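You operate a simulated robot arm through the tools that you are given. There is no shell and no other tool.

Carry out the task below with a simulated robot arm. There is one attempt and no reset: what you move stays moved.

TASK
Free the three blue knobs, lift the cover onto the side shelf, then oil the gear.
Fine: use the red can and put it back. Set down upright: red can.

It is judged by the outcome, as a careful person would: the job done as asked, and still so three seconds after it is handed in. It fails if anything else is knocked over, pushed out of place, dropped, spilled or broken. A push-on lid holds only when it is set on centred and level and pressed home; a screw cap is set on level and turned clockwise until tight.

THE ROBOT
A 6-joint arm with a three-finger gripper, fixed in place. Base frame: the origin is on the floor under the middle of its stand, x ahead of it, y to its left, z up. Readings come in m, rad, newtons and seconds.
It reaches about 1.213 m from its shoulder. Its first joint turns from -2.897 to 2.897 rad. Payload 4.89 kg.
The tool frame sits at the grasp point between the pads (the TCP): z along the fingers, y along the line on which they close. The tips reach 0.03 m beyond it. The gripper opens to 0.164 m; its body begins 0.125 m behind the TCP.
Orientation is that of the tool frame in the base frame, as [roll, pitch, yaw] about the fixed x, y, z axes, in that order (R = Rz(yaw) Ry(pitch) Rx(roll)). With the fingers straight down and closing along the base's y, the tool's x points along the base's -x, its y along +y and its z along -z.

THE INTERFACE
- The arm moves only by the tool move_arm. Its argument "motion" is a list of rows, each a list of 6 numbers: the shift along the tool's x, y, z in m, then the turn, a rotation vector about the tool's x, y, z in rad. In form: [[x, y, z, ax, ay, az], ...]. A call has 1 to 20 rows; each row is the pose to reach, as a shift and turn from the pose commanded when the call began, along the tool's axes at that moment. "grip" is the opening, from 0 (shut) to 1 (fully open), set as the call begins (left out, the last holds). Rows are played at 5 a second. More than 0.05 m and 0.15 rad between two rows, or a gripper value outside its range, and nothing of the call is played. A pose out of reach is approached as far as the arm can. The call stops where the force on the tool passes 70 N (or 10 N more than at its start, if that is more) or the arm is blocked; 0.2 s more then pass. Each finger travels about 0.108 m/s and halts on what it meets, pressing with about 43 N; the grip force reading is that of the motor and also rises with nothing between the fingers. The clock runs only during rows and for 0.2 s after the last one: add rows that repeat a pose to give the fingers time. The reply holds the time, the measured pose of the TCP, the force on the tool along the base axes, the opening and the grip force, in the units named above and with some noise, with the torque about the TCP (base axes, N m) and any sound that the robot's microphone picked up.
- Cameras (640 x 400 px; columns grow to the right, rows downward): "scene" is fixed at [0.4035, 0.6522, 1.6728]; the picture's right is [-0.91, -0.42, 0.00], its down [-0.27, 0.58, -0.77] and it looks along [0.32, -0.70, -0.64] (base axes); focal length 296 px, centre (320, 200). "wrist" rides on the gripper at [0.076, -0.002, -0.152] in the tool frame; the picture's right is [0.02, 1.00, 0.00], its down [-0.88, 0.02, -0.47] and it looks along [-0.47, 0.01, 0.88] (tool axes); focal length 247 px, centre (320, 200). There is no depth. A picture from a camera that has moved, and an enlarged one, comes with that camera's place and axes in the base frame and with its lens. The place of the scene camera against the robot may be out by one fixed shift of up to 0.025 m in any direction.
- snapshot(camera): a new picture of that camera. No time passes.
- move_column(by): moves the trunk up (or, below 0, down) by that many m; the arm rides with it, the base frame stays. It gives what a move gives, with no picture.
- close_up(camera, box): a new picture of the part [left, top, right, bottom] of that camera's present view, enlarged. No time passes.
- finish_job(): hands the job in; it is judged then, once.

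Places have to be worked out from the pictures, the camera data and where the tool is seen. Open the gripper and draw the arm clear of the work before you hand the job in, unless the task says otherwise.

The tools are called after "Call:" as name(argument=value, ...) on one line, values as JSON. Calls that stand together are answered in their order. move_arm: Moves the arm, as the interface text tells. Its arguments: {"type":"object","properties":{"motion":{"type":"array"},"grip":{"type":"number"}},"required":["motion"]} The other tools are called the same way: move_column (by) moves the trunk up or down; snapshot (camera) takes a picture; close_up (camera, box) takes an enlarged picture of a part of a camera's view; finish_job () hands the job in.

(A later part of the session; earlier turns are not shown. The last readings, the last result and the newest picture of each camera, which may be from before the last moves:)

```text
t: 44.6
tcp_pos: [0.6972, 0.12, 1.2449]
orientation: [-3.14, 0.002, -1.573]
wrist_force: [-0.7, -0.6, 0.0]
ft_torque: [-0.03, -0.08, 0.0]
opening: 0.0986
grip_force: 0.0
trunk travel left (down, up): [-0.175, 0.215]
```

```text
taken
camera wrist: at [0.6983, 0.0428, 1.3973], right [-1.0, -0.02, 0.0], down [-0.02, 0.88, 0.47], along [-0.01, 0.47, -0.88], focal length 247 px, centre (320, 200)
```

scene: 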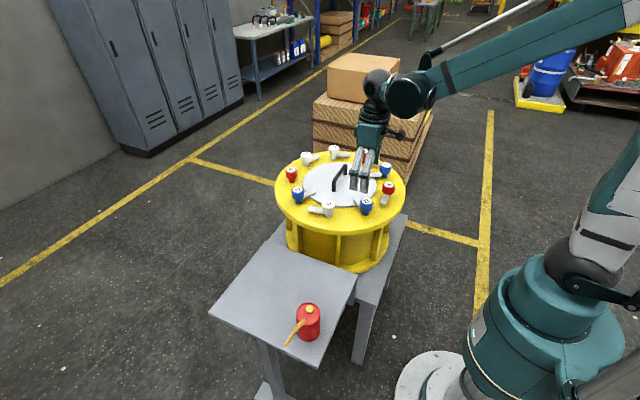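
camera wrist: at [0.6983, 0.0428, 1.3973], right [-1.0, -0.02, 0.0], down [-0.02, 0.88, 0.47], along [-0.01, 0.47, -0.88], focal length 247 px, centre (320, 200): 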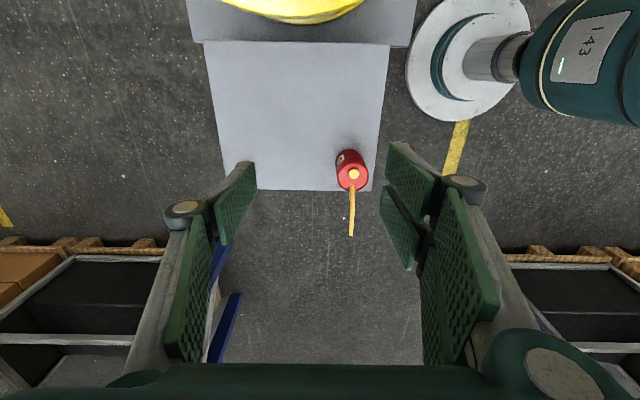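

I'll zoom in on the can and shelf for finer measurements of the can's base, radius and spout.

Call:
close_up(camera="wrist", box=[310, 130, 406, 250])

Call:
close_up(camera="wrist", box=[190, 0, 430, 200])

```text
3.33 times, centred on (358, 190) of wrist
camera zoom: at [0.6983, 0.0428, 1.3973], right [-1.0, -0.02, 0.0], down [-0.02, 0.88, 0.47], along [-0.01, 0.47, -0.88], focal length 823 px, centre (193, 233)
```

zoom: 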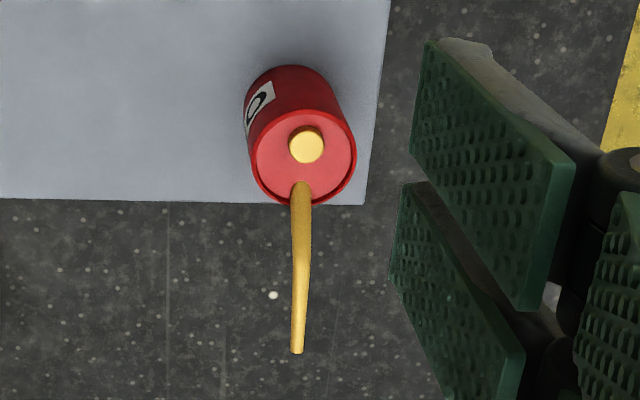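

```text
2.00 times, centred on (310, 100) of wrist
camera zoom: at [0.6983, 0.0428, 1.3973], right [-1.0, -0.02, 0.0], down [-0.02, 0.88, 0.47], along [-0.01, 0.47, -0.88], focal length 494 px, centre (340, 400)
```

zoom: 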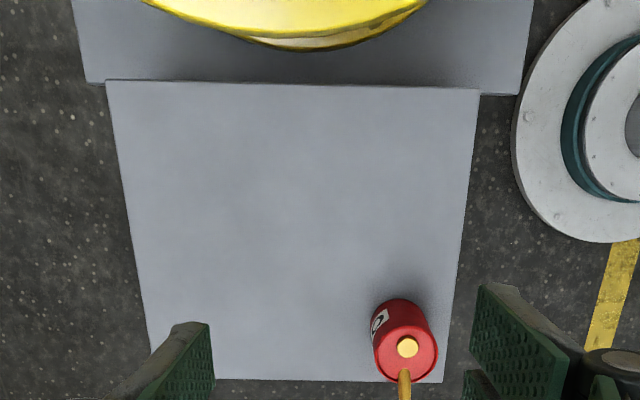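

The can sits at about (0.618, 0.26) with radius 36 mm, its spout pointing +y. The shelf spans x 0.55–0.956, y 0–0.345 at z about 0.77, so the cover (radius about 0.158) fits at (0.805, 0.15). Now I'll hover above the handle to measure it.

Call:
move_arm(motion=[[0.042, -0.0054, 0, 0, 0, 0], [0.084, -0.0108, 0.01, 0, 0, 0], [0.126, -0.0162, 0.02, 0, 0, 0], [0.168, -0.0216, 0.035, 0, 0, 0], [0.21, -0.027, 0.05, 0, 0, 0], [0.252, -0.0324, 0.065, 0, 0, 0], [0.294, -0.0378, 0.08, 0, 0, 0], [0.336, -0.0432, 0.095, 0, 0, 0], [0.378, -0.0486, 0.11, 0, 0, 0], [0.42, -0.054, 0.12, 0, 0, 0], [0.42, -0.054, 0.12, 0, 0, 0]], grip=0.6)

Call:
snapshot(camera="wrist")

```text
t: 47.0
tcp_pos: [0.7501, -0.2989, 1.1269]
orientation: [-3.14, 0.0, -1.571]
wrist_force: [0.8, 0.3, -1.7]
ft_torque: [0.04, 0.07, 0.0]
opening: 0.0986
grip_force: 0.0
trunk travel left (down, up): [-0.175, 0.215]
```

```text
taken
camera wrist: at [0.7528, -0.3752, 1.2794], right [-1.0, -0.02, 0.0], down [-0.02, 0.88, 0.47], along [-0.01, 0.47, -0.88], focal length 247 px, centre (320, 200)
```

wrist: 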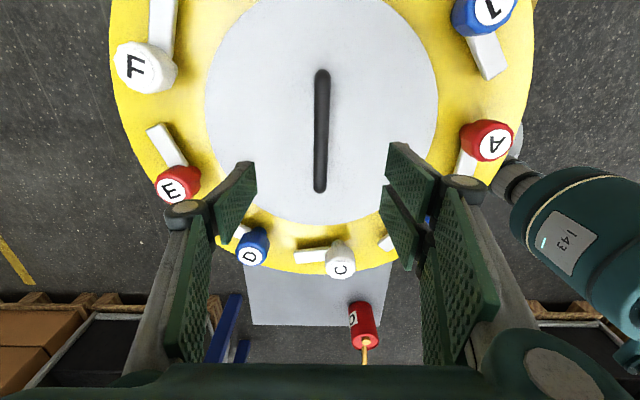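

Call:
close_up(camera="wrist", box=[200, 0, 440, 230])

Call:
close_up(camera="scene", box=[300, 150, 380, 200])

```text
1.74 times, centred on (320, 115) of wrist
camera zoom: at [0.7528, -0.3752, 1.2794], right [-1.0, -0.02, 0.0], down [-0.02, 0.88, 0.47], along [-0.01, 0.47, -0.88], focal length 430 px, centre (320, 348)
```

zoom: 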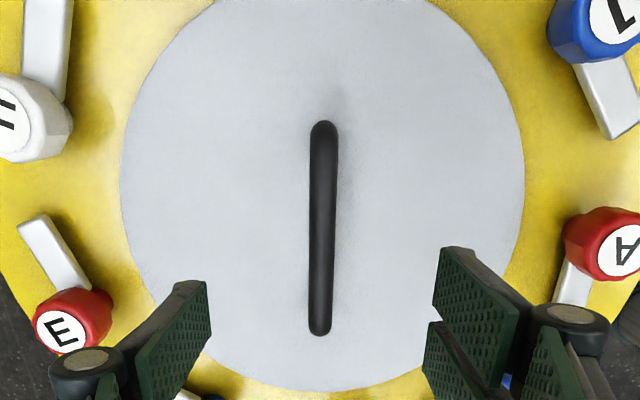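

```text
8.00 times, centred on (340, 175) of scene
camera zoom: at [0.4035, 0.6522, 1.6728], right [-0.91, -0.42, 0.0], down [-0.27, 0.58, -0.77], along [0.32, -0.7, -0.64], focal length 2366 px, centre (160, 400)
```

zoom: 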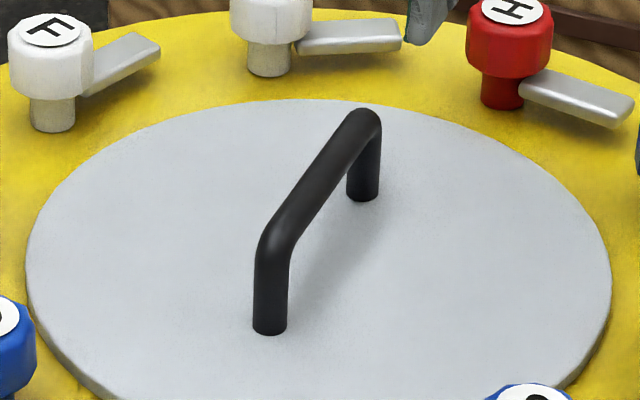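

The handle is centred under the tool (x about 0.750, y about -0.298), roughly 19 mm thick and standing about 50 mm above the cover. I'll lower around it to z 0.99, then feel my way down.

Call:
move_arm(motion=[[0, 0, 0.04, 0, 0, 0], [0, 0, 0.08, 0, 0, 0], [0, 0, 0.11, 0, 0, 0], [0, 0, 0.137, 0, 0, 0], [0, 0, 0.137, 0, 0, 0]], grip=0.6)

Call:
snapshot(camera="wrist")

Call:
close_up(camera="scene", box=[300, 140, 380, 200])

```text
t: 48.2
tcp_pos: [0.7504, -0.2967, 0.9885]
orientation: [-3.139, 0.001, -1.571]
wrist_force: [0.0, 0.1, 0.0]
ft_torque: [0.04, 0.05, 0.01]
opening: 0.0986
grip_force: 0.0
trunk travel left (down, up): [-0.175, 0.215]
```

```text
taken
camera wrist: at [0.7523, -0.3732, 1.1404], right [-1.0, -0.02, 0.0], down [-0.02, 0.88, 0.47], along [-0.01, 0.47, -0.88], focal length 247 px, centre (320, 200)
```

wrist: 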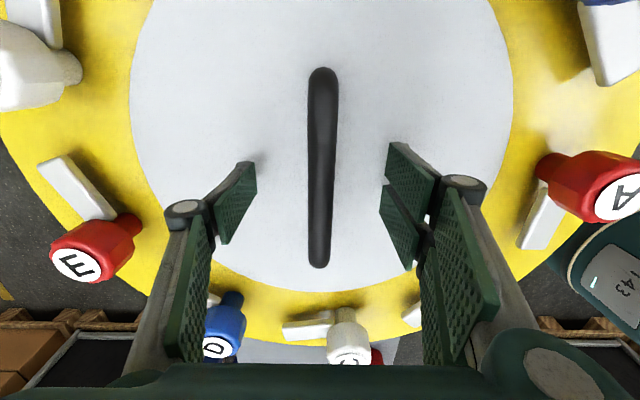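

```text
6.67 times, centred on (340, 170) of scene
camera zoom: at [0.4035, 0.6522, 1.6728], right [-0.91, -0.42, 0.0], down [-0.27, 0.58, -0.77], along [0.32, -0.7, -0.64], focal length 1972 px, centre (187, 400)
```

zoom: 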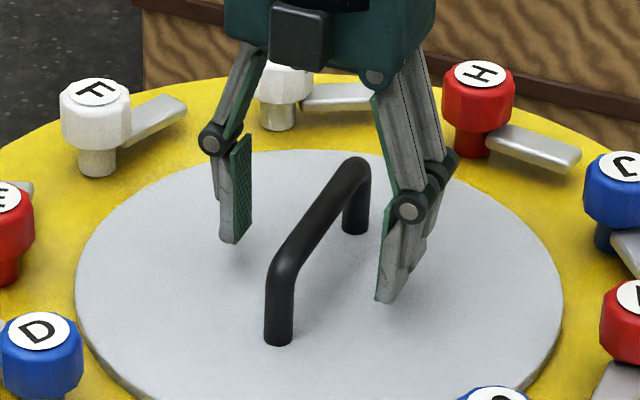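

Comparing the two views puts the handle's bar at about z 0.98–0.99, so I'll go to TCP z 0.976 and close on it.

Call:
move_arm(motion=[[0, 0, 0.004, 0, 0, 0], [0, 0, 0.008, 0, 0, 0], [0, 0, 0.0125, 0, 0, 0], [0, 0, 0.0125, 0, 0, 0]], grip=0.6)

Call:
move_arm(motion=[[0, 0, 0, 0, 0, 0], [0, 0, 0, 0, 0, 0], [0, 0, 0, 0, 0, 0], [0, 0, 0, 0, 0, 0], [0, 0, 0, 0, 0, 0]], grip=0)

Call:
snapshot(camera="wrist")

Call:
close_up(camera="scene", box=[300, 140, 380, 200])

```text
t: 49.2
tcp_pos: [0.7516, -0.2971, 0.976]
orientation: [-3.141, 0.0, -1.571]
wrist_force: [-0.5, 0.6, -0.3]
ft_torque: [0.0, -0.01, -0.02]
opening: 0.0983
grip_force: 0.0
trunk travel left (down, up): [-0.175, 0.215]
```

```text
t: 50.4
tcp_pos: [0.7517, -0.2975, 0.9769]
orientation: [-3.14, 0.001, -1.57]
wrist_force: [-5.7, 0.5, -0.8]
ft_torque: [0.02, -0.11, 0.0]
opening: 0.0157
grip_force: 42.9
trunk travel left (down, up): [-0.175, 0.215]
```

```text
taken
camera wrist: at [0.7534, -0.3738, 1.1286], right [-1.0, -0.02, 0.0], down [-0.02, 0.88, 0.47], along [-0.01, 0.47, -0.88], focal length 247 px, centre (320, 200)
```

wrist: 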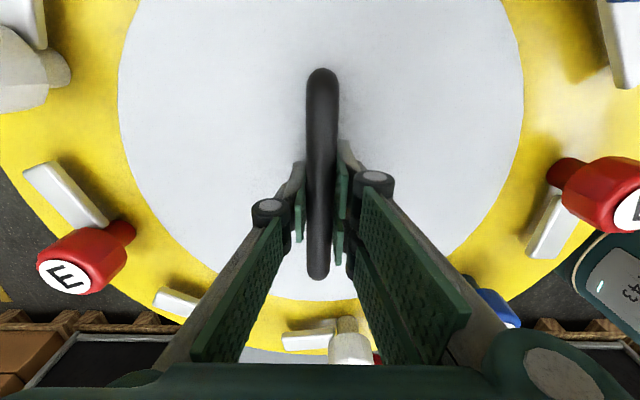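

```text
6.67 times, centred on (340, 170) of scene
camera zoom: at [0.4035, 0.6522, 1.6728], right [-0.91, -0.42, 0.0], down [-0.27, 0.58, -0.77], along [0.32, -0.7, -0.64], focal length 1972 px, centre (187, 400)
```

zoom: 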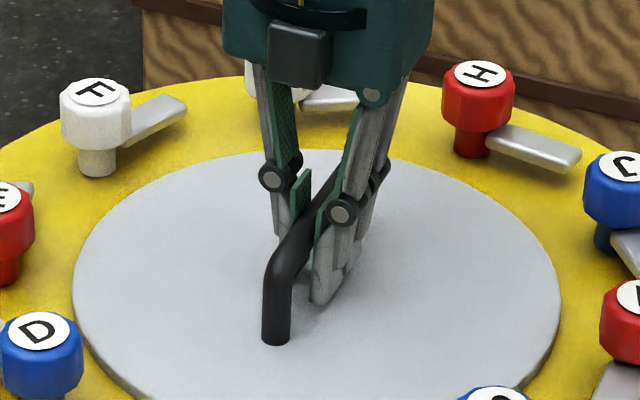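

The handle is gripped at its middle (opening 15.7 mm). I'll lift 8 mm first and read the weight.

Call:
move_arm(motion=[[0, 0, -0.002, 0, 0, 0], [0, 0, -0.004, 0, 0, 0], [0, 0, -0.006, 0, 0, 0], [0, 0, -0.008, 0, 0, 0], [0, 0, -0.008, 0, 0, 0]])

Call:
close_up(camera="scene", box=[260, 130, 420, 230])

```text
t: 51.6
tcp_pos: [0.7524, -0.2983, 0.9839]
orientation: [-3.14, 0.001, -1.569]
wrist_force: [0.3, 0.2, -20.6]
ft_torque: [0.04, 0.0, -0.03]
opening: 0.0156
grip_force: 43.0
trunk travel left (down, up): [-0.175, 0.215]
```

```text
4.00 times, centred on (340, 180) of scene
camera zoom: at [0.4035, 0.6522, 1.6728], right [-0.91, -0.42, 0.0], down [-0.27, 0.58, -0.77], along [0.32, -0.7, -0.64], focal length 1183 px, centre (240, 280)
```

zoom: 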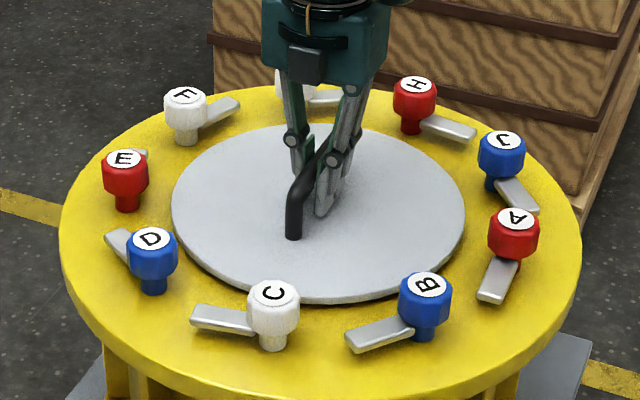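

It lifts freely and level, about 2.1 kg. I'll raise it well clear of the knobs.

Call:
move_arm(motion=[[0, 0, -0.01, 0, 0, 0], [0, 0, -0.025, 0, 0, 0], [0, 0, -0.045, 0, 0, 0], [0, 0, -0.065, 0, 0, 0], [0, 0, -0.085, 0, 0, 0], [0, 0, -0.105, 0, 0, 0], [0, 0, -0.125, 0, 0, 0], [0, 0, -0.14, 0, 0, 0], [0, 0, -0.15, 0, 0, 0], [0, 0, -0.15, 0, 0, 0]])

Call:
snapshot(camera="scene")

Call:
snapshot(camera="wrist")

```text
t: 53.8
tcp_pos: [0.7511, -0.2984, 1.136]
orientation: [-3.141, -0.001, -1.572]
wrist_force: [-0.9, -0.2, -19.3]
ft_torque: [0.04, -0.02, 0.0]
opening: 0.0157
grip_force: 42.9
trunk travel left (down, up): [-0.175, 0.215]
```

```text
taken
```

scene: 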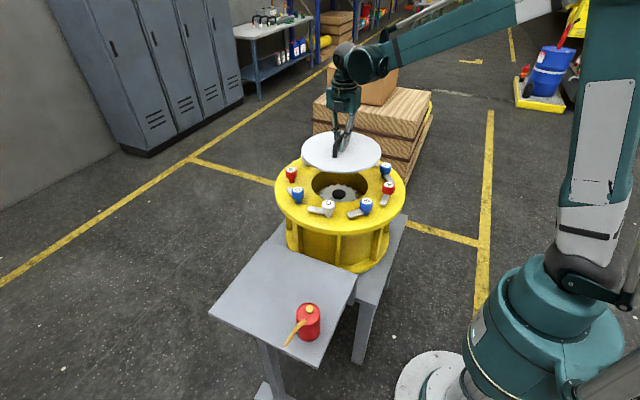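

```text
taken
camera wrist: at [0.7536, -0.3753, 1.2872], right [-1.0, -0.02, 0.0], down [-0.02, 0.88, 0.47], along [-0.01, 0.47, -0.88], focal length 247 px, centre (320, 200)
```

wrist: 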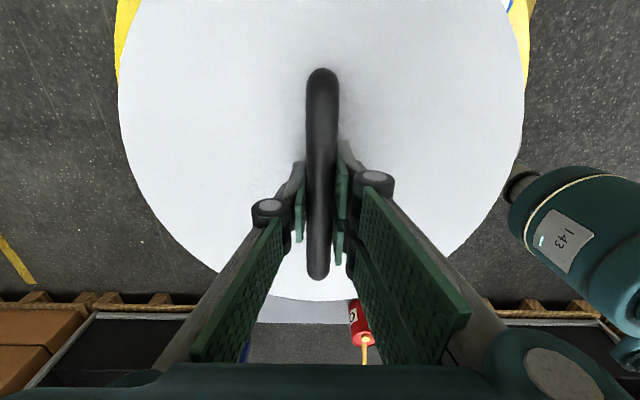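

The gear is visible inside the housing now. I'll carry the cover level across to above the free part of the shelf at (0.805, 0.15).

Call:
move_arm(motion=[[-0.02, -0.002, 0, 0, 0, 0], [-0.05, -0.006, 0, 0, 0, 0], [-0.085, -0.01, 0, 0, 0, 0], [-0.12, -0.014, 0, 0, 0, 0], [-0.155, -0.019, 0, 0, 0, 0], [-0.19, -0.023, 0, 0, 0, 0], [-0.225, -0.027, 0, 0, 0, 0], [-0.26, -0.031, 0, 0, 0, 0], [-0.295, -0.035, 0, 0, 0, 0], [-0.33, -0.04, 0, 0, 0, 0], [-0.365, -0.044, 0, 0, 0, 0], [-0.4, -0.048, 0, 0, 0, 0], [-0.43, -0.052, 0, 0, 0, 0], [-0.448, -0.054, 0, 0, 0, 0], [-0.448, -0.054, 0, 0, 0, 0]])

Call:
snapshot(camera="scene")

Call:
snapshot(camera="wrist")

```text
t: 57.0
tcp_pos: [0.8083, 0.1502, 1.133]
orientation: [-3.139, -0.004, -1.571]
wrist_force: [0.5, 0.8, -19.3]
ft_torque: [0.01, 0.03, -0.01]
opening: 0.0155
grip_force: 42.7
trunk travel left (down, up): [-0.175, 0.215]
```

```text
taken
```

scene: 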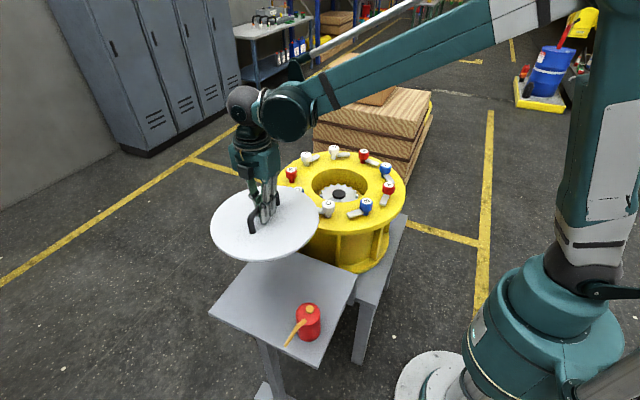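

```text
taken
camera wrist: at [0.8096, 0.0748, 1.285], right [-1.0, -0.02, 0.0], down [-0.02, 0.88, 0.47], along [-0.01, 0.47, -0.88], focal length 247 px, centre (320, 200)
```

wrist: 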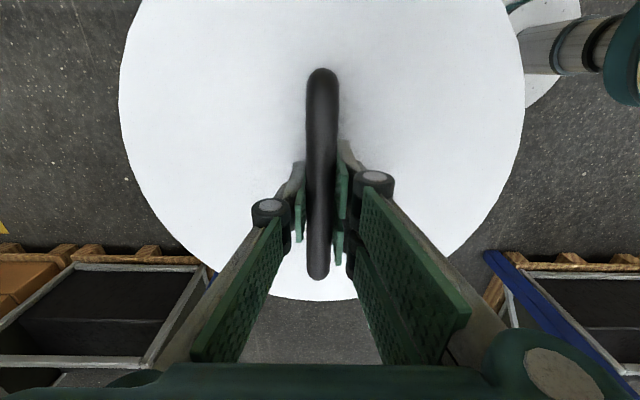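

The cover hangs level over the shelf with the can well outside its rim. I'll lower to z 0.90 and check the clearance to the can.

Call:
move_arm(motion=[[0.0, 0, 0.02, 0, 0, 0], [0.0, 0, 0.045, 0, 0, 0], [0.0, 0, 0.07, 0, 0, 0], [0.0, 0, 0.095, 0, 0, 0], [0.0, 0, 0.12, 0, 0, 0], [0.0, 0, 0.145, 0, 0, 0], [0.0, 0, 0.17, 0, 0, 0], [0.0, 0, 0.195, 0, 0, 0], [0.0, 0, 0.215, 0, 0, 0], [0.0, 0, 0.23, 0, 0, 0], [0.0, 0, 0.23, 0, 0, 0]])

Call:
close_up(camera="scene", box=[180, 200, 420, 370])

Call:
snapshot(camera="wrist")

```text
t: 59.4
tcp_pos: [0.8077, 0.1488, 0.9027]
orientation: [-3.139, 0.0, -1.57]
wrist_force: [0.6, 0.6, -20.7]
ft_torque: [0.02, 0.05, 0.01]
opening: 0.0156
grip_force: 43.0
trunk travel left (down, up): [-0.175, 0.215]
```

```text
2.35 times, centred on (300, 285) of scene
camera zoom: at [0.4035, 0.6522, 1.6728], right [-0.91, -0.42, 0.0], down [-0.27, 0.58, -0.77], along [0.32, -0.7, -0.64], focal length 696 px, centre (367, 0)
```

zoom: 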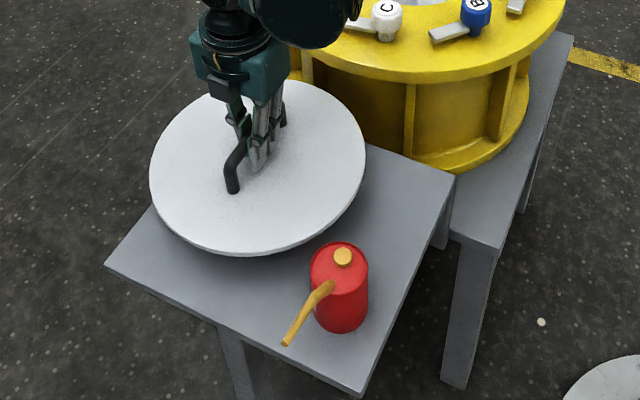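

```text
taken
camera wrist: at [0.81, 0.0722, 1.0555], right [-1.0, -0.02, 0.0], down [-0.02, 0.88, 0.47], along [-0.01, 0.47, -0.88], focal length 247 px, centre (320, 200)
```

wrist: 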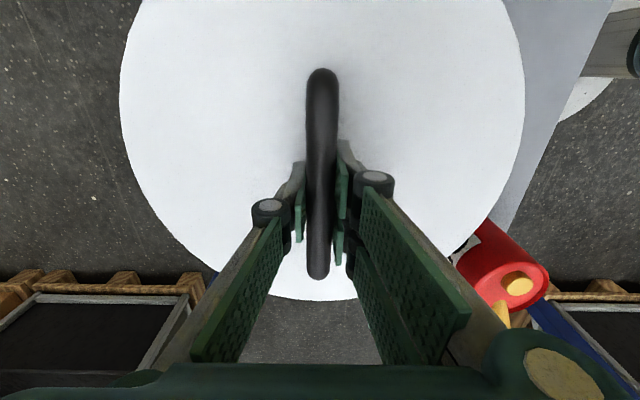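

Clearance to the can looks good. I'll lower further, with a 4 mm nudge toward the shelf centre, stopping a little above the expected contact.

Call:
move_arm(motion=[[0, 0.002, 0.015, 0, 0, 0], [0, 0.004, 0.03, 0, 0, 0], [0, 0.004, 0.042, 0, 0, 0], [0, 0.004, 0.052, 0, 0, 0], [0, 0.004, 0.052, 0, 0, 0]])

Call:
close_up(camera="scene", box=[180, 200, 420, 370])

```text
t: 60.6
tcp_pos: [0.8035, 0.1496, 0.8507]
orientation: [-3.139, 0.002, -1.571]
wrist_force: [0.0, 0.0, -20.0]
ft_torque: [0.0, -0.05, -0.03]
opening: 0.0156
grip_force: 43.4
trunk travel left (down, up): [-0.175, 0.215]
```

```text
2.35 times, centred on (300, 285) of scene
camera zoom: at [0.4035, 0.6522, 1.6728], right [-0.91, -0.42, 0.0], down [-0.27, 0.58, -0.77], along [0.32, -0.7, -0.64], focal length 696 px, centre (367, 0)
```

zoom: 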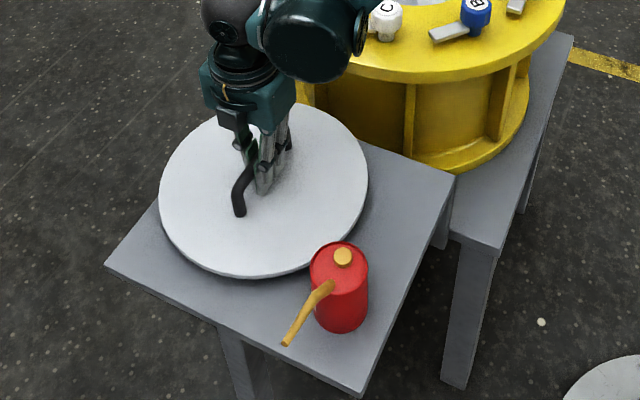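

Still hanging free at -20 N. I'll lower in small steps and watch for the weight to transfer to the shelf.

Call:
move_arm(motion=[[0, 0, 0.004, 0, 0, 0], [0, 0, 0.008, 0, 0, 0], [0, 0, 0.012, 0, 0, 0], [0, 0, 0.012, 0, 0, 0]])

Call:
move_arm(motion=[[0, 0, 0.003, 0, 0, 0], [0, 0, 0.006, 0, 0, 0], [0, 0, 0.006, 0, 0, 0]])

```text
t: 61.6
tcp_pos: [0.8042, 0.1503, 0.8389]
orientation: [-3.139, -0.001, -1.57]
wrist_force: [-0.5, -0.1, -19.5]
ft_torque: [0.05, 0.01, 0.02]
opening: 0.0157
grip_force: 42.4
trunk travel left (down, up): [-0.175, 0.215]
```

```text
t: 62.4
tcp_pos: [0.8035, 0.1495, 0.8338]
orientation: [-3.14, 0.0, -1.571]
wrist_force: [0.5, -0.6, -19.3]
ft_torque: [0.08, 0.0, -0.02]
opening: 0.0158
grip_force: 42.7
trunk travel left (down, up): [-0.175, 0.215]
```

Still free. I'll continue in 3 mm steps.

Call:
move_arm(motion=[[0, 0, 0.003, 0, 0, 0], [0, 0, 0.006, 0, 0, 0], [0, 0, 0.006, 0, 0, 0]])

```text
t: 63.2
tcp_pos: [0.8027, 0.1509, 0.8275]
orientation: [-3.139, -0.001, -1.57]
wrist_force: [-0.5, 0.0, -19.1]
ft_torque: [0.03, -0.07, 0.02]
opening: 0.0158
grip_force: 43.1
trunk travel left (down, up): [-0.175, 0.215]
```

Call:
close_up(camera="scene", box=[210, 230, 340, 330])

Call:
move_arm(motion=[[0, 0, 0.002, 0, 0, 0], [0, 0, 0.004, 0, 0, 0], [0, 0, 0.004, 0, 0, 0]])

```text
4.00 times, centred on (275, 280) of scene
camera zoom: at [0.4035, 0.6522, 1.6728], right [-0.91, -0.42, 0.0], down [-0.27, 0.58, -0.77], along [0.32, -0.7, -0.64], focal length 1183 px, centre (500, -120)
```

zoom: 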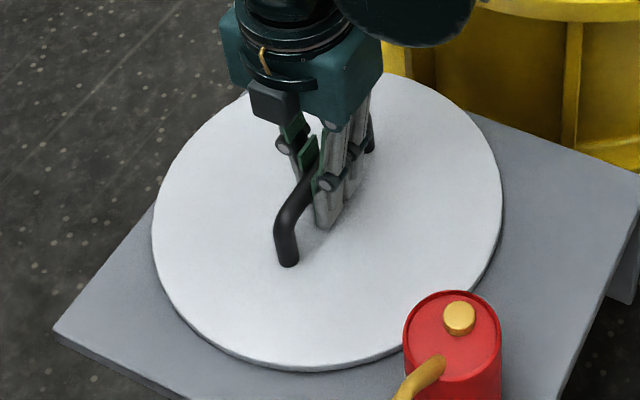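

```text
t: 64.0
tcp_pos: [0.8027, 0.1495, 0.8255]
orientation: [-3.137, -0.001, -1.57]
wrist_force: [9.6, -2.6, 32.1]
ft_torque: [-0.33, 0.12, -0.03]
opening: 0.0156
grip_force: 43.6
trunk travel left (down, up): [-0.175, 0.215]
```

The cover has touched down (force flipped to +32 N). I'll back off 1.5 mm to unload it, then open the fingers just enough.

Call:
move_arm(motion=[[0, 0, -0.0015, 0, 0, 0], [0, 0, -0.0015, 0, 0, 0]])

Call:
move_arm(motion=[[0, 0, 0, 0, 0, 0], [0, 0, 0, 0, 0, 0], [0, 0, 0, 0, 0, 0], [0, 0, 0, 0, 0, 0]], grip=0.5)

Call:
move_arm(motion=[[0, 0, -0.02, 0, 0, 0], [0, 0, -0.05, 0, 0, 0], [0, 0, -0.09, 0, 0, 0], [0, 0, -0.13, 0, 0, 0], [0, 0, -0.17, 0, 0, 0], [0, 0, -0.22, 0, 0, 0], [0, 0, -0.27, 0, 0, 0], [0, 0, -0.32, 0, 0, 0]])

Call:
snapshot(camera="scene")

Call:
snapshot(camera="wrist")

```text
t: 64.6
tcp_pos: [0.8019, 0.1496, 0.8255]
orientation: [-3.14, 0.002, -1.571]
wrist_force: [9.1, -3.9, 5.3]
ft_torque: [0.21, 0.09, -0.08]
opening: 0.0156
grip_force: 43.2
trunk travel left (down, up): [-0.175, 0.215]
```

```text
t: 65.6
tcp_pos: [0.803, 0.1503, 0.8266]
orientation: [-3.141, -0.001, -1.571]
wrist_force: [-0.5, -0.4, 0.4]
ft_torque: [-0.01, 0.03, 0.01]
opening: 0.082
grip_force: 0.0
trunk travel left (down, up): [-0.175, 0.215]
```

```text
t: 67.4
tcp_pos: [0.8034, 0.1494, 1.1457]
orientation: [-3.14, 0.0, -1.57]
wrist_force: [0.6, 0.5, -0.4]
ft_torque: [-0.03, 0.18, 0.01]
opening: 0.0821
grip_force: 0.0
trunk travel left (down, up): [-0.175, 0.215]
```

```text
taken
```

scene: 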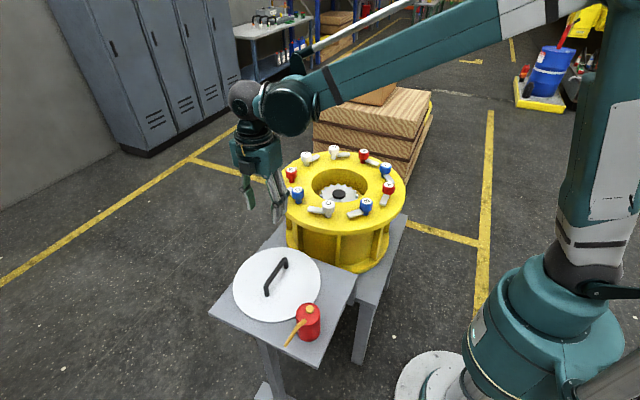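

```text
taken
camera wrist: at [0.8048, 0.0729, 1.2978], right [-1.0, -0.02, 0.0], down [-0.02, 0.88, 0.47], along [-0.01, 0.47, -0.88], focal length 247 px, centre (320, 200)
```

wrist: 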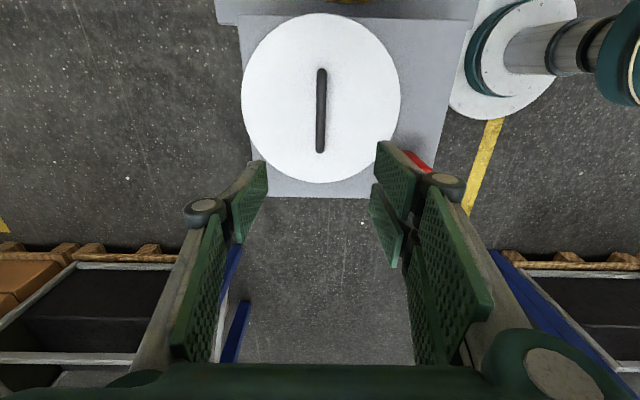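

The cover rests flat on the shelf, clear of the can. Next I'll look closely at the gear and the can to plan the oiling.

Call:
close_up(camera="scene", box=[290, 150, 390, 220])

Call:
close_up(camera="scene", box=[260, 290, 350, 360])

```text
5.71 times, centred on (340, 185) of scene
camera zoom: at [0.4035, 0.6522, 1.6728], right [-0.91, -0.42, 0.0], down [-0.27, 0.58, -0.77], along [0.32, -0.7, -0.64], focal length 1690 px, centre (206, 286)
```

zoom: 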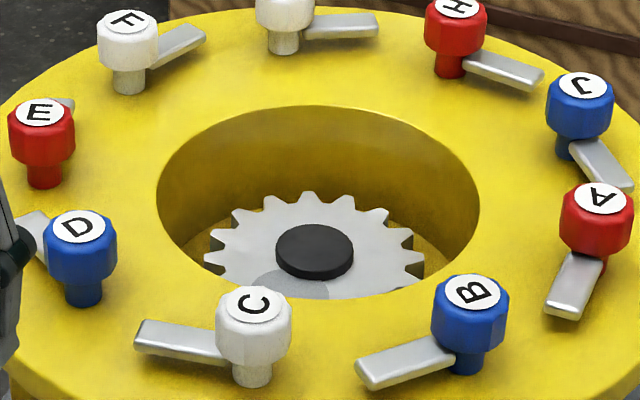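

```text
5.71 times, centred on (305, 325) of scene
camera zoom: at [0.4035, 0.6522, 1.6728], right [-0.91, -0.42, 0.0], down [-0.27, 0.58, -0.77], along [0.32, -0.7, -0.64], focal length 1690 px, centre (406, -514)
```

zoom: 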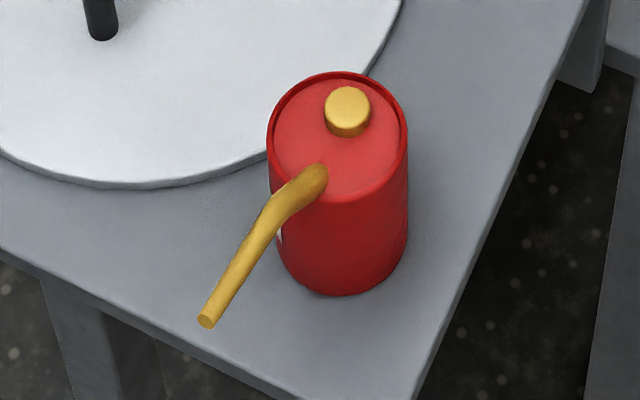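

The gear sits inside the well with a black hub on top. The can's spout rises outward to a tip near (0.619, 0.386, 0.924), so pouring means tilting the can forward along its spout. I'll move above the housing to measure the gear's position.

Call:
move_arm(motion=[[0.041, 0.009, -0.005, 0, 0, 0.143], [0.082, 0.018, -0.01, 0, 0, 0.286], [0.123, 0.027, -0.015, 0, 0, 0.428], [0.164, 0.036, -0.02, 0, 0, 0.571], [0.205, 0.045, -0.025, 0, 0, 0.714], [0.246, 0.055, -0.03, 0, 0, 0.857], [0.286, 0.064, -0.035, 0, 0, 1.0], [0.327, 0.073, -0.04, 0, 0, 1.142], [0.368, 0.082, -0.045, 0, 0, 1.285], [0.409, 0.091, -0.05, 0, 0, 1.428], [0.45, 0.1, -0.055, 0, 0, 1.571], [0.45, 0.1, -0.055, 0, 0, 1.571]], grip=0.7)

Call:
snapshot(camera="wrist")

Call:
close_up(camera="wrist", box=[220, 80, 460, 230])

```text
t: 70.0
tcp_pos: [0.7017, -0.3007, 1.203]
orientation: [3.141, 0.002, 3.139]
wrist_force: [0.5, -0.6, 1.2]
ft_torque: [0.12, 0.0, -0.02]
opening: 0.1147
grip_force: 0.1
trunk travel left (down, up): [-0.175, 0.215]
```

```text
taken
camera wrist: at [0.6251, -0.3015, 1.3553], right [-0.02, 1.0, 0.0], down [0.88, 0.02, 0.48], along [0.48, 0.01, -0.88], focal length 247 px, centre (320, 200)
```

wrist: 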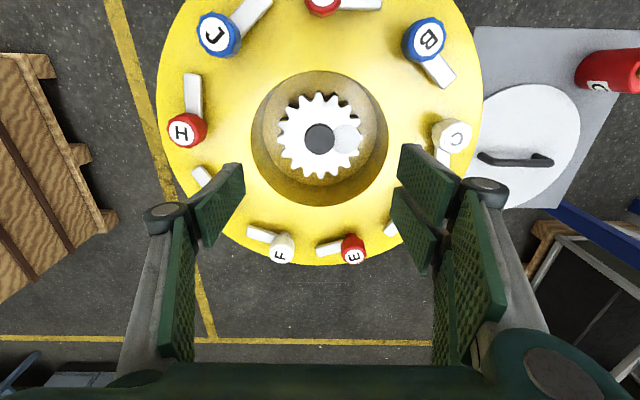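

```text
2.67 times, centred on (340, 155) of wrist
camera zoom: at [0.6251, -0.3015, 1.3553], right [-0.02, 1.0, 0.0], down [0.88, 0.02, 0.48], along [0.48, 0.01, -0.88], focal length 659 px, centre (267, 320)
```

zoom: 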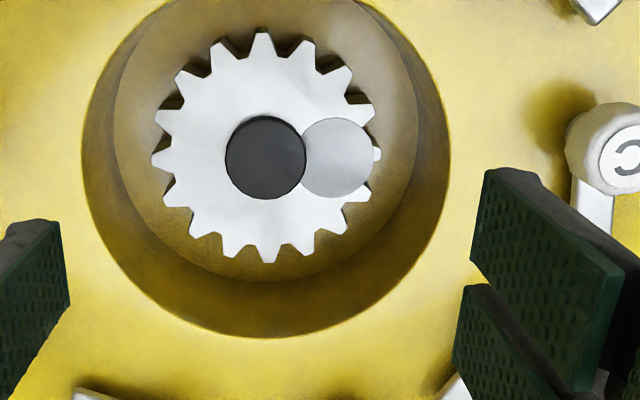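

There's a grey round patch on the gear's upper face next to the hub, near (0.752, -0.246, about 0.855). It's on the gear itself, so I'll aim the oil there. Now I'll hover over the can with the closing axis across the spout (yaw +1.57).

Call:
move_arm(motion=[[0.0066, 0.0432, 0.0, 0, 0, 0.121], [0.0132, 0.0863, 0.0, 0, 0, 0.242], [0.0197, 0.1295, 0.01, 0, 0, 0.362], [0.0263, 0.1726, 0.02, 0, 0, 0.483], [0.0329, 0.2158, 0.03, 0, 0, 0.604], [0.0395, 0.2589, 0.04, 0, 0, 0.725], [0.046, 0.3021, 0.05, 0, 0, 0.845], [0.0526, 0.3452, 0.06, 0, 0, 0.966], [0.0592, 0.3884, 0.07, 0, 0, 1.087], [0.0658, 0.4315, 0.08, 0, 0, 1.208], [0.0723, 0.4747, 0.09, 0, 0, 1.328], [0.0789, 0.5178, 0.1, 0, 0, 1.449], [0.0855, 0.561, 0.1, 0, 0, 1.568], [0.0855, 0.561, 0.1, 0, 0, 1.568]], grip=0.75)

Call:
snapshot(camera="wrist")

Call:
snapshot(camera="scene")

```text
t: 73.0
tcp_pos: [0.6162, 0.2597, 1.1]
orientation: [3.139, 0.0, 1.573]
wrist_force: [1.0, 0.2, 0.1]
ft_torque: [0.01, 0.02, -0.02]
opening: 0.123
grip_force: 0.0
trunk travel left (down, up): [-0.175, 0.215]
```

```text
taken
camera wrist: at [0.6146, 0.3358, 1.2527], right [1.0, 0.02, 0.0], down [0.02, -0.88, 0.47], along [0.01, -0.47, -0.88], focal length 247 px, centre (320, 200)
```

wrist: 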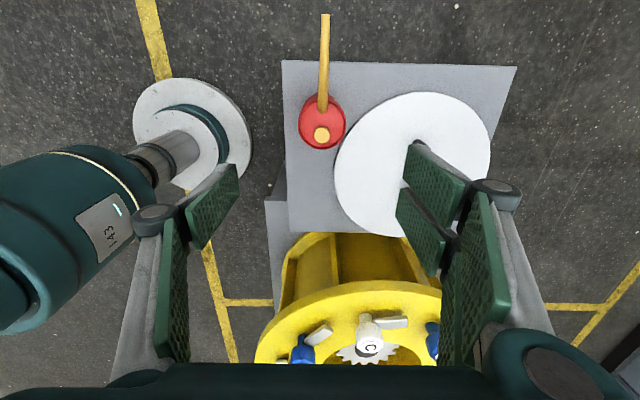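

```text
taken
```

scene: 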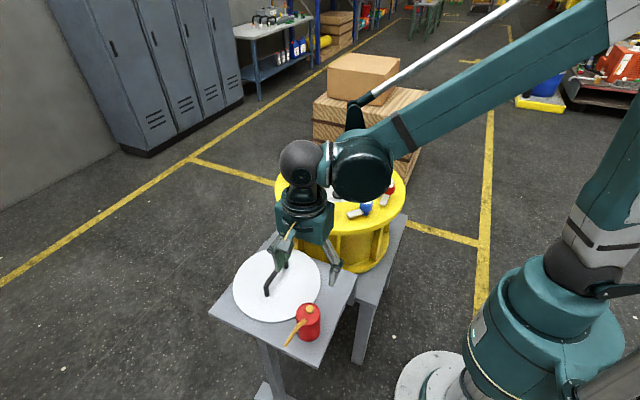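

Call:
close_up(camera="wrist", box=[260, 0, 420, 170])

```text
2.35 times, centred on (340, 85) of wrist
camera zoom: at [0.6146, 0.3358, 1.2527], right [1.0, 0.02, 0.0], down [0.02, -0.88, 0.47], along [0.01, -0.47, -0.88], focal length 581 px, centre (273, 471)
```

zoom: 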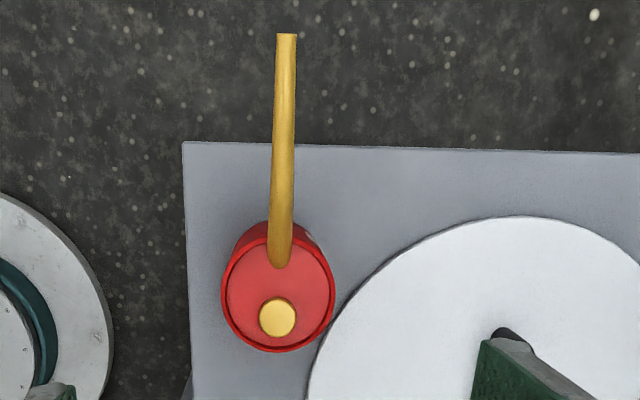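

The can's axis is at about (0.619, 0.262), its top near z 0.865, and the spout tip is 0.124 m out along +y at z about 0.924. I'll descend around it to z 0.92 first and check.

Call:
move_arm(motion=[[0.001, 0.001, 0.04, 0, 0, 0], [0.002, 0.0022, 0.08, 0, 0, 0], [0.002, 0.0022, 0.12, 0, 0, 0], [0.002, 0.0022, 0.15, 0, 0, 0], [0.002, 0.0022, 0.18, 0, 0, 0], [0.002, 0.0022, 0.18, 0, 0, 0]], grip=0.75)

Call:
snapshot(camera="wrist")

Call:
close_up(camera="scene", box=[220, 220, 380, 360])

```text
t: 74.4
tcp_pos: [0.6184, 0.2639, 0.92]
orientation: [3.14, 0.0, 1.575]
wrist_force: [-0.7, 0.2, 0.2]
ft_torque: [-0.02, 0.07, 0.01]
opening: 0.123
grip_force: 0.0
trunk travel left (down, up): [-0.175, 0.215]
```

```text
taken
camera wrist: at [0.6163, 0.3401, 1.0711], right [1.0, 0.02, 0.0], down [0.02, -0.88, 0.47], along [0.01, -0.47, -0.88], focal length 247 px, centre (320, 200)
```

wrist: 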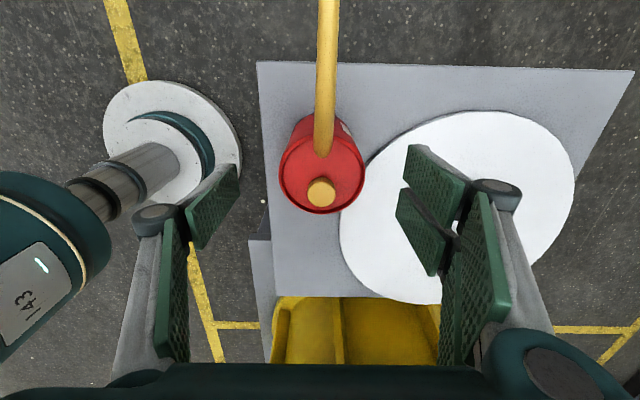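

```text
2.86 times, centred on (300, 290) of scene
camera zoom: at [0.4035, 0.6522, 1.6728], right [-0.91, -0.42, 0.0], down [-0.27, 0.58, -0.77], along [0.32, -0.7, -0.64], focal length 845 px, centre (377, -57)
```

zoom: 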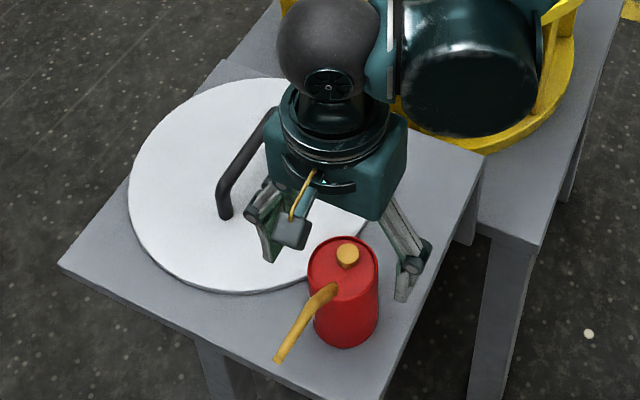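

The can is centred between the pads. I'll lower to the grip height, z about 0.833, which keeps the finger tips above the cover's rim.

Call:
move_arm(motion=[[0, 0, 0.025, 0, 0, 0], [0, 0, 0.05, 0, 0, 0], [0, 0, 0.07, 0, 0, 0], [0, 0, 0.087, 0, 0, 0], [0, 0, 0.087, 0, 0, 0]], grip=0.75)

Call:
snapshot(camera="wrist")

Call:
close_up(camera="scene", box=[220, 220, 380, 360])

```text
t: 75.6
tcp_pos: [0.6194, 0.262, 0.8329]
orientation: [3.138, 0.001, 1.574]
wrist_force: [-0.6, 1.2, -0.4]
ft_torque: [-0.02, 0.04, 0.01]
opening: 0.123
grip_force: 0.1
trunk travel left (down, up): [-0.175, 0.215]
```

```text
taken
camera wrist: at [0.6172, 0.3383, 0.9847], right [1.0, 0.02, 0.0], down [0.02, -0.88, 0.47], along [0.01, -0.47, -0.88], focal length 247 px, centre (320, 200)
```

wrist: 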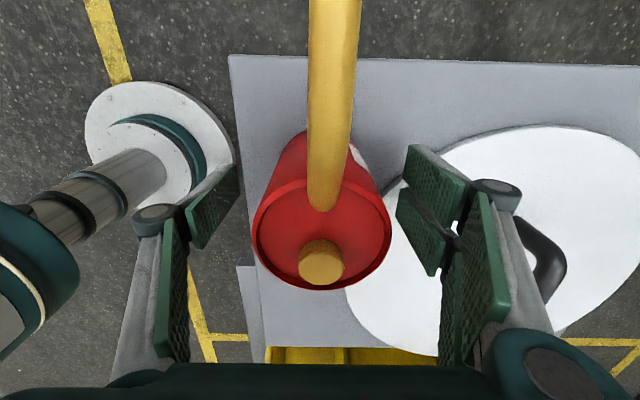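

```text
2.86 times, centred on (300, 290) of scene
camera zoom: at [0.4035, 0.6522, 1.6728], right [-0.91, -0.42, 0.0], down [-0.27, 0.58, -0.77], along [0.32, -0.7, -0.64], focal length 845 px, centre (377, -57)
```

zoom: 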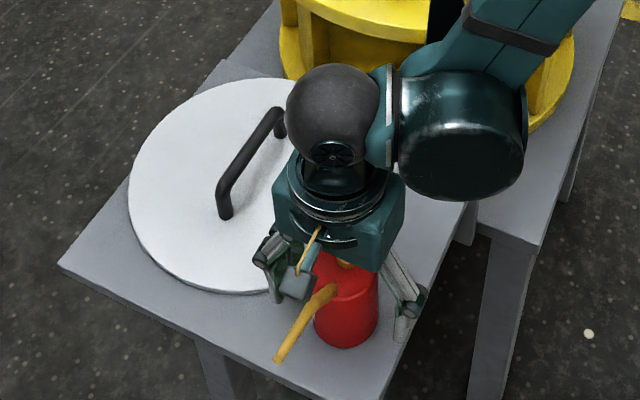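

The can is centred (columns 252–392). Closing on it now.

Call:
move_arm(motion=[[0, 0, 0, 0, 0, 0], [0, 0, 0, 0, 0, 0], [0, 0, 0, 0, 0, 0], [0, 0, 0, 0, 0, 0], [0, 0, 0, 0, 0, 0]], grip=0)

Call:
snapshot(camera="wrist")

Call:
close_up(camera="scene", box=[250, 260, 350, 350])

```text
t: 76.8
tcp_pos: [0.6195, 0.2623, 0.8328]
orientation: [3.14, 0.0, 1.574]
wrist_force: [-0.4, -0.5, 0.4]
ft_torque: [-0.01, 0.0, -0.03]
opening: 0.0703
grip_force: 43.2
trunk travel left (down, up): [-0.175, 0.215]
```

```text
taken
camera wrist: at [0.6171, 0.3382, 0.985], right [1.0, 0.02, 0.0], down [0.02, -0.88, 0.47], along [0.01, -0.47, -0.88], focal length 247 px, centre (320, 200)
```

wrist: 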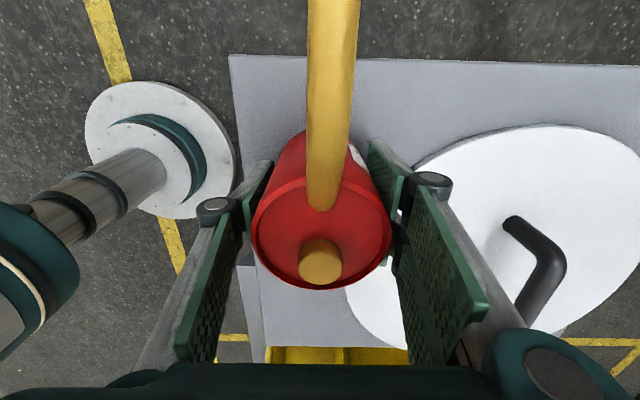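

```text
4.44 times, centred on (300, 305) of scene
camera zoom: at [0.4035, 0.6522, 1.6728], right [-0.91, -0.42, 0.0], down [-0.27, 0.58, -0.77], along [0.32, -0.7, -0.64], focal length 1314 px, centre (409, -267)
```

zoom: 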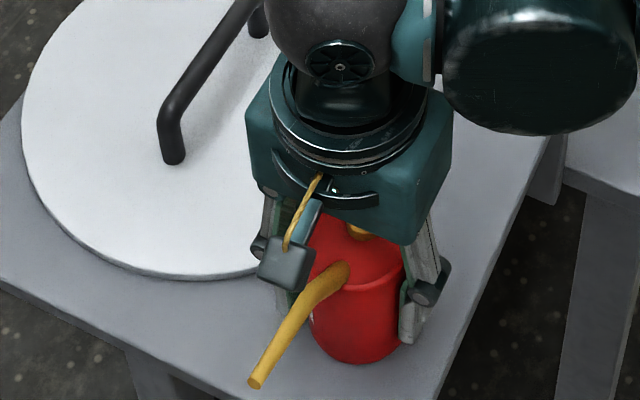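

The can is held (opening 70 mm) with no side load. I'll lift it straight up.

Call:
move_arm(motion=[[0, 0, -0.005, 0, 0, 0], [0, 0, -0.015, 0, 0, 0], [0, 0, -0.035, 0, 0, 0], [0, 0, -0.06, 0, 0, 0], [0, 0, -0.09, 0, 0, 0], [0, 0, -0.12, 0, 0, 0], [0, 0, -0.15, 0, 0, 0], [0, 0, -0.18, 0, 0, 0], [0, 0, -0.21, 0, 0, 0], [0, 0, -0.24, 0, 0, 0], [0, 0, -0.27, 0, 0, 0], [0, 0, -0.3, 0, 0, 0], [0, 0, -0.32, 0, 0, 0], [0, 0, -0.327, 0, 0, 0], [0, 0, -0.327, 0, 0, 0]])

Call:
snapshot(camera="scene")

Call:
snapshot(camera="wrist")

```text
t: 80.0
tcp_pos: [0.6183, 0.2634, 1.1618]
orientation: [3.14, 0.0, 1.574]
wrist_force: [-0.1, -0.1, -2.4]
ft_torque: [0.01, 0.0, 0.01]
opening: 0.0702
grip_force: 42.7
trunk travel left (down, up): [-0.175, 0.215]
```

```text
taken
```

scene: 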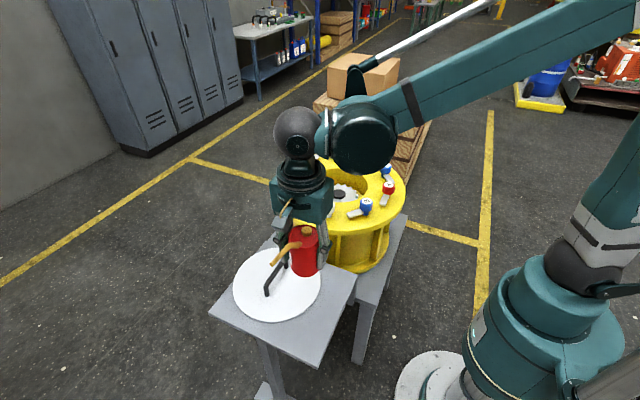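

```text
taken
camera wrist: at [0.6161, 0.3398, 1.3137], right [1.0, 0.02, 0.0], down [0.02, -0.88, 0.47], along [0.01, -0.47, -0.88], focal length 247 px, centre (320, 200)
```

wrist: 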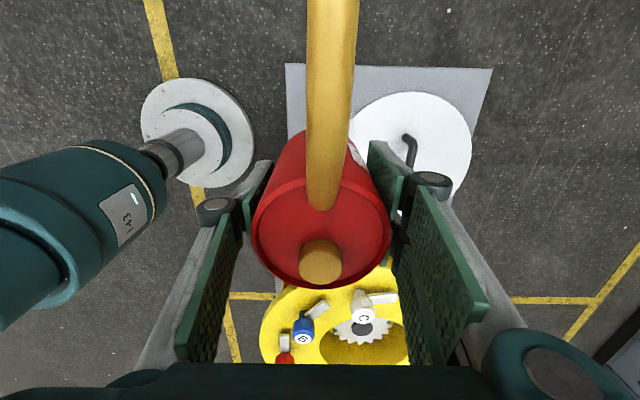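

The can weighs about 0.25 kg and hangs upright. I'll carry it level to a staging pose over the housing and yaw to 2.27, so the spout tip ends up above the patch on the gear.

Call:
move_arm(motion=[[-0.0121, 0.0042, 0, 0, 0, -0.014], [-0.0362, 0.0127, 0, 0, 0, -0.042], [-0.0725, 0.0253, 0, 0, 0, -0.083], [-0.1087, 0.038, 0, 0, 0, -0.125], [-0.145, 0.0506, 0, 0, 0, -0.167], [-0.1812, 0.0633, 0, 0, 0, -0.2085], [-0.2174, 0.076, 0, 0, 0, -0.25], [-0.2537, 0.0886, 0, 0, 0, -0.292], [-0.2899, 0.1013, 0, 0, 0, -0.334], [-0.3262, 0.1139, 0, 0, 0, -0.375], [-0.3624, 0.1266, 0, 0, 0, -0.417], [-0.3986, 0.1393, 0, 0, 0, -0.459], [-0.4349, 0.1519, 0, 0, 0, -0.5], [-0.4711, 0.1646, 0, 0, 0, -0.542], [-0.5074, 0.1772, 0, 0, 0, -0.584], [-0.5436, 0.1899, 0, 0, 0, -0.6255], [-0.5738, 0.2005, 0, 0, 0, -0.66], [-0.5919, 0.2068, 0, 0, 0, -0.681], [-0.604, 0.211, 0, 0, 0, -0.695], [-0.604, 0.211, 0, 0, 0, -0.695]])

Call:
snapshot(camera="scene")

Call:
snapshot(camera="wrist")

```text
t: 84.2
tcp_pos: [0.8305, -0.3403, 1.1622]
orientation: [3.142, 0.001, 2.268]
wrist_force: [0.6, 0.8, -2.1]
ft_torque: [0.02, -0.01, 0.0]
opening: 0.0704
grip_force: 43.1
trunk travel left (down, up): [-0.175, 0.215]
```

```text
taken
```

scene: 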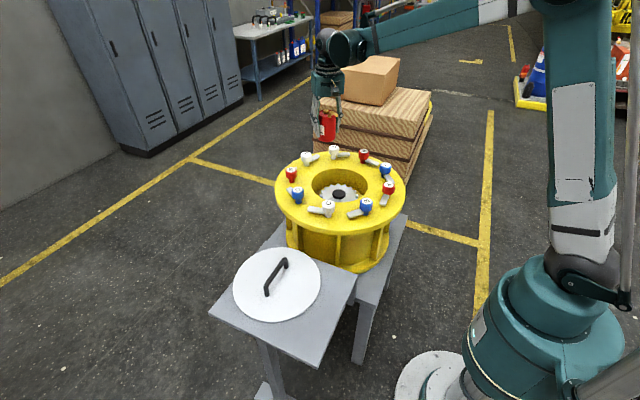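

```text
taken
camera wrist: at [0.7806, -0.2828, 1.3144], right [0.75, 0.66, 0.0], down [0.58, -0.66, 0.47], along [0.31, -0.36, -0.88], focal length 247 px, centre (320, 200)
```

wrist: 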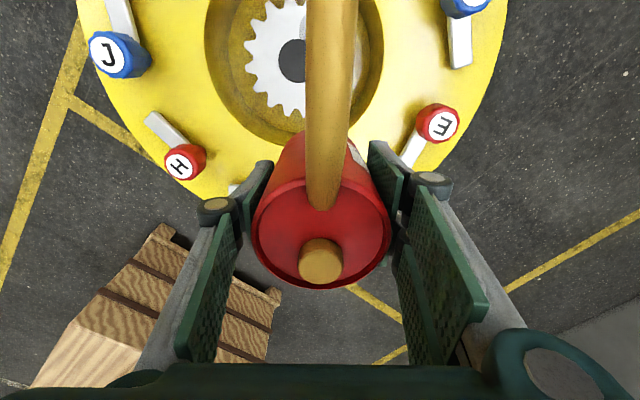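

Upright over the housing. I'll zoom in to verify where the spout tip is relative to the gear.

Call:
close_up(camera="scene", box=[280, 90, 400, 210])

```text
3.33 times, centred on (340, 150) of scene
camera zoom: at [0.4035, 0.6522, 1.6728], right [-0.91, -0.42, 0.0], down [-0.27, 0.58, -0.77], along [0.32, -0.7, -0.64], focal length 986 px, centre (253, 367)
```

zoom: 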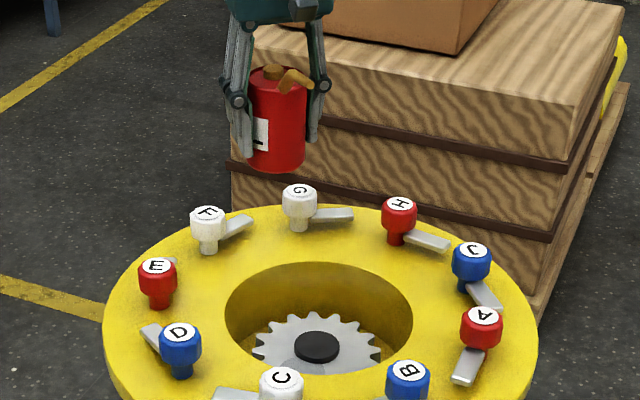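

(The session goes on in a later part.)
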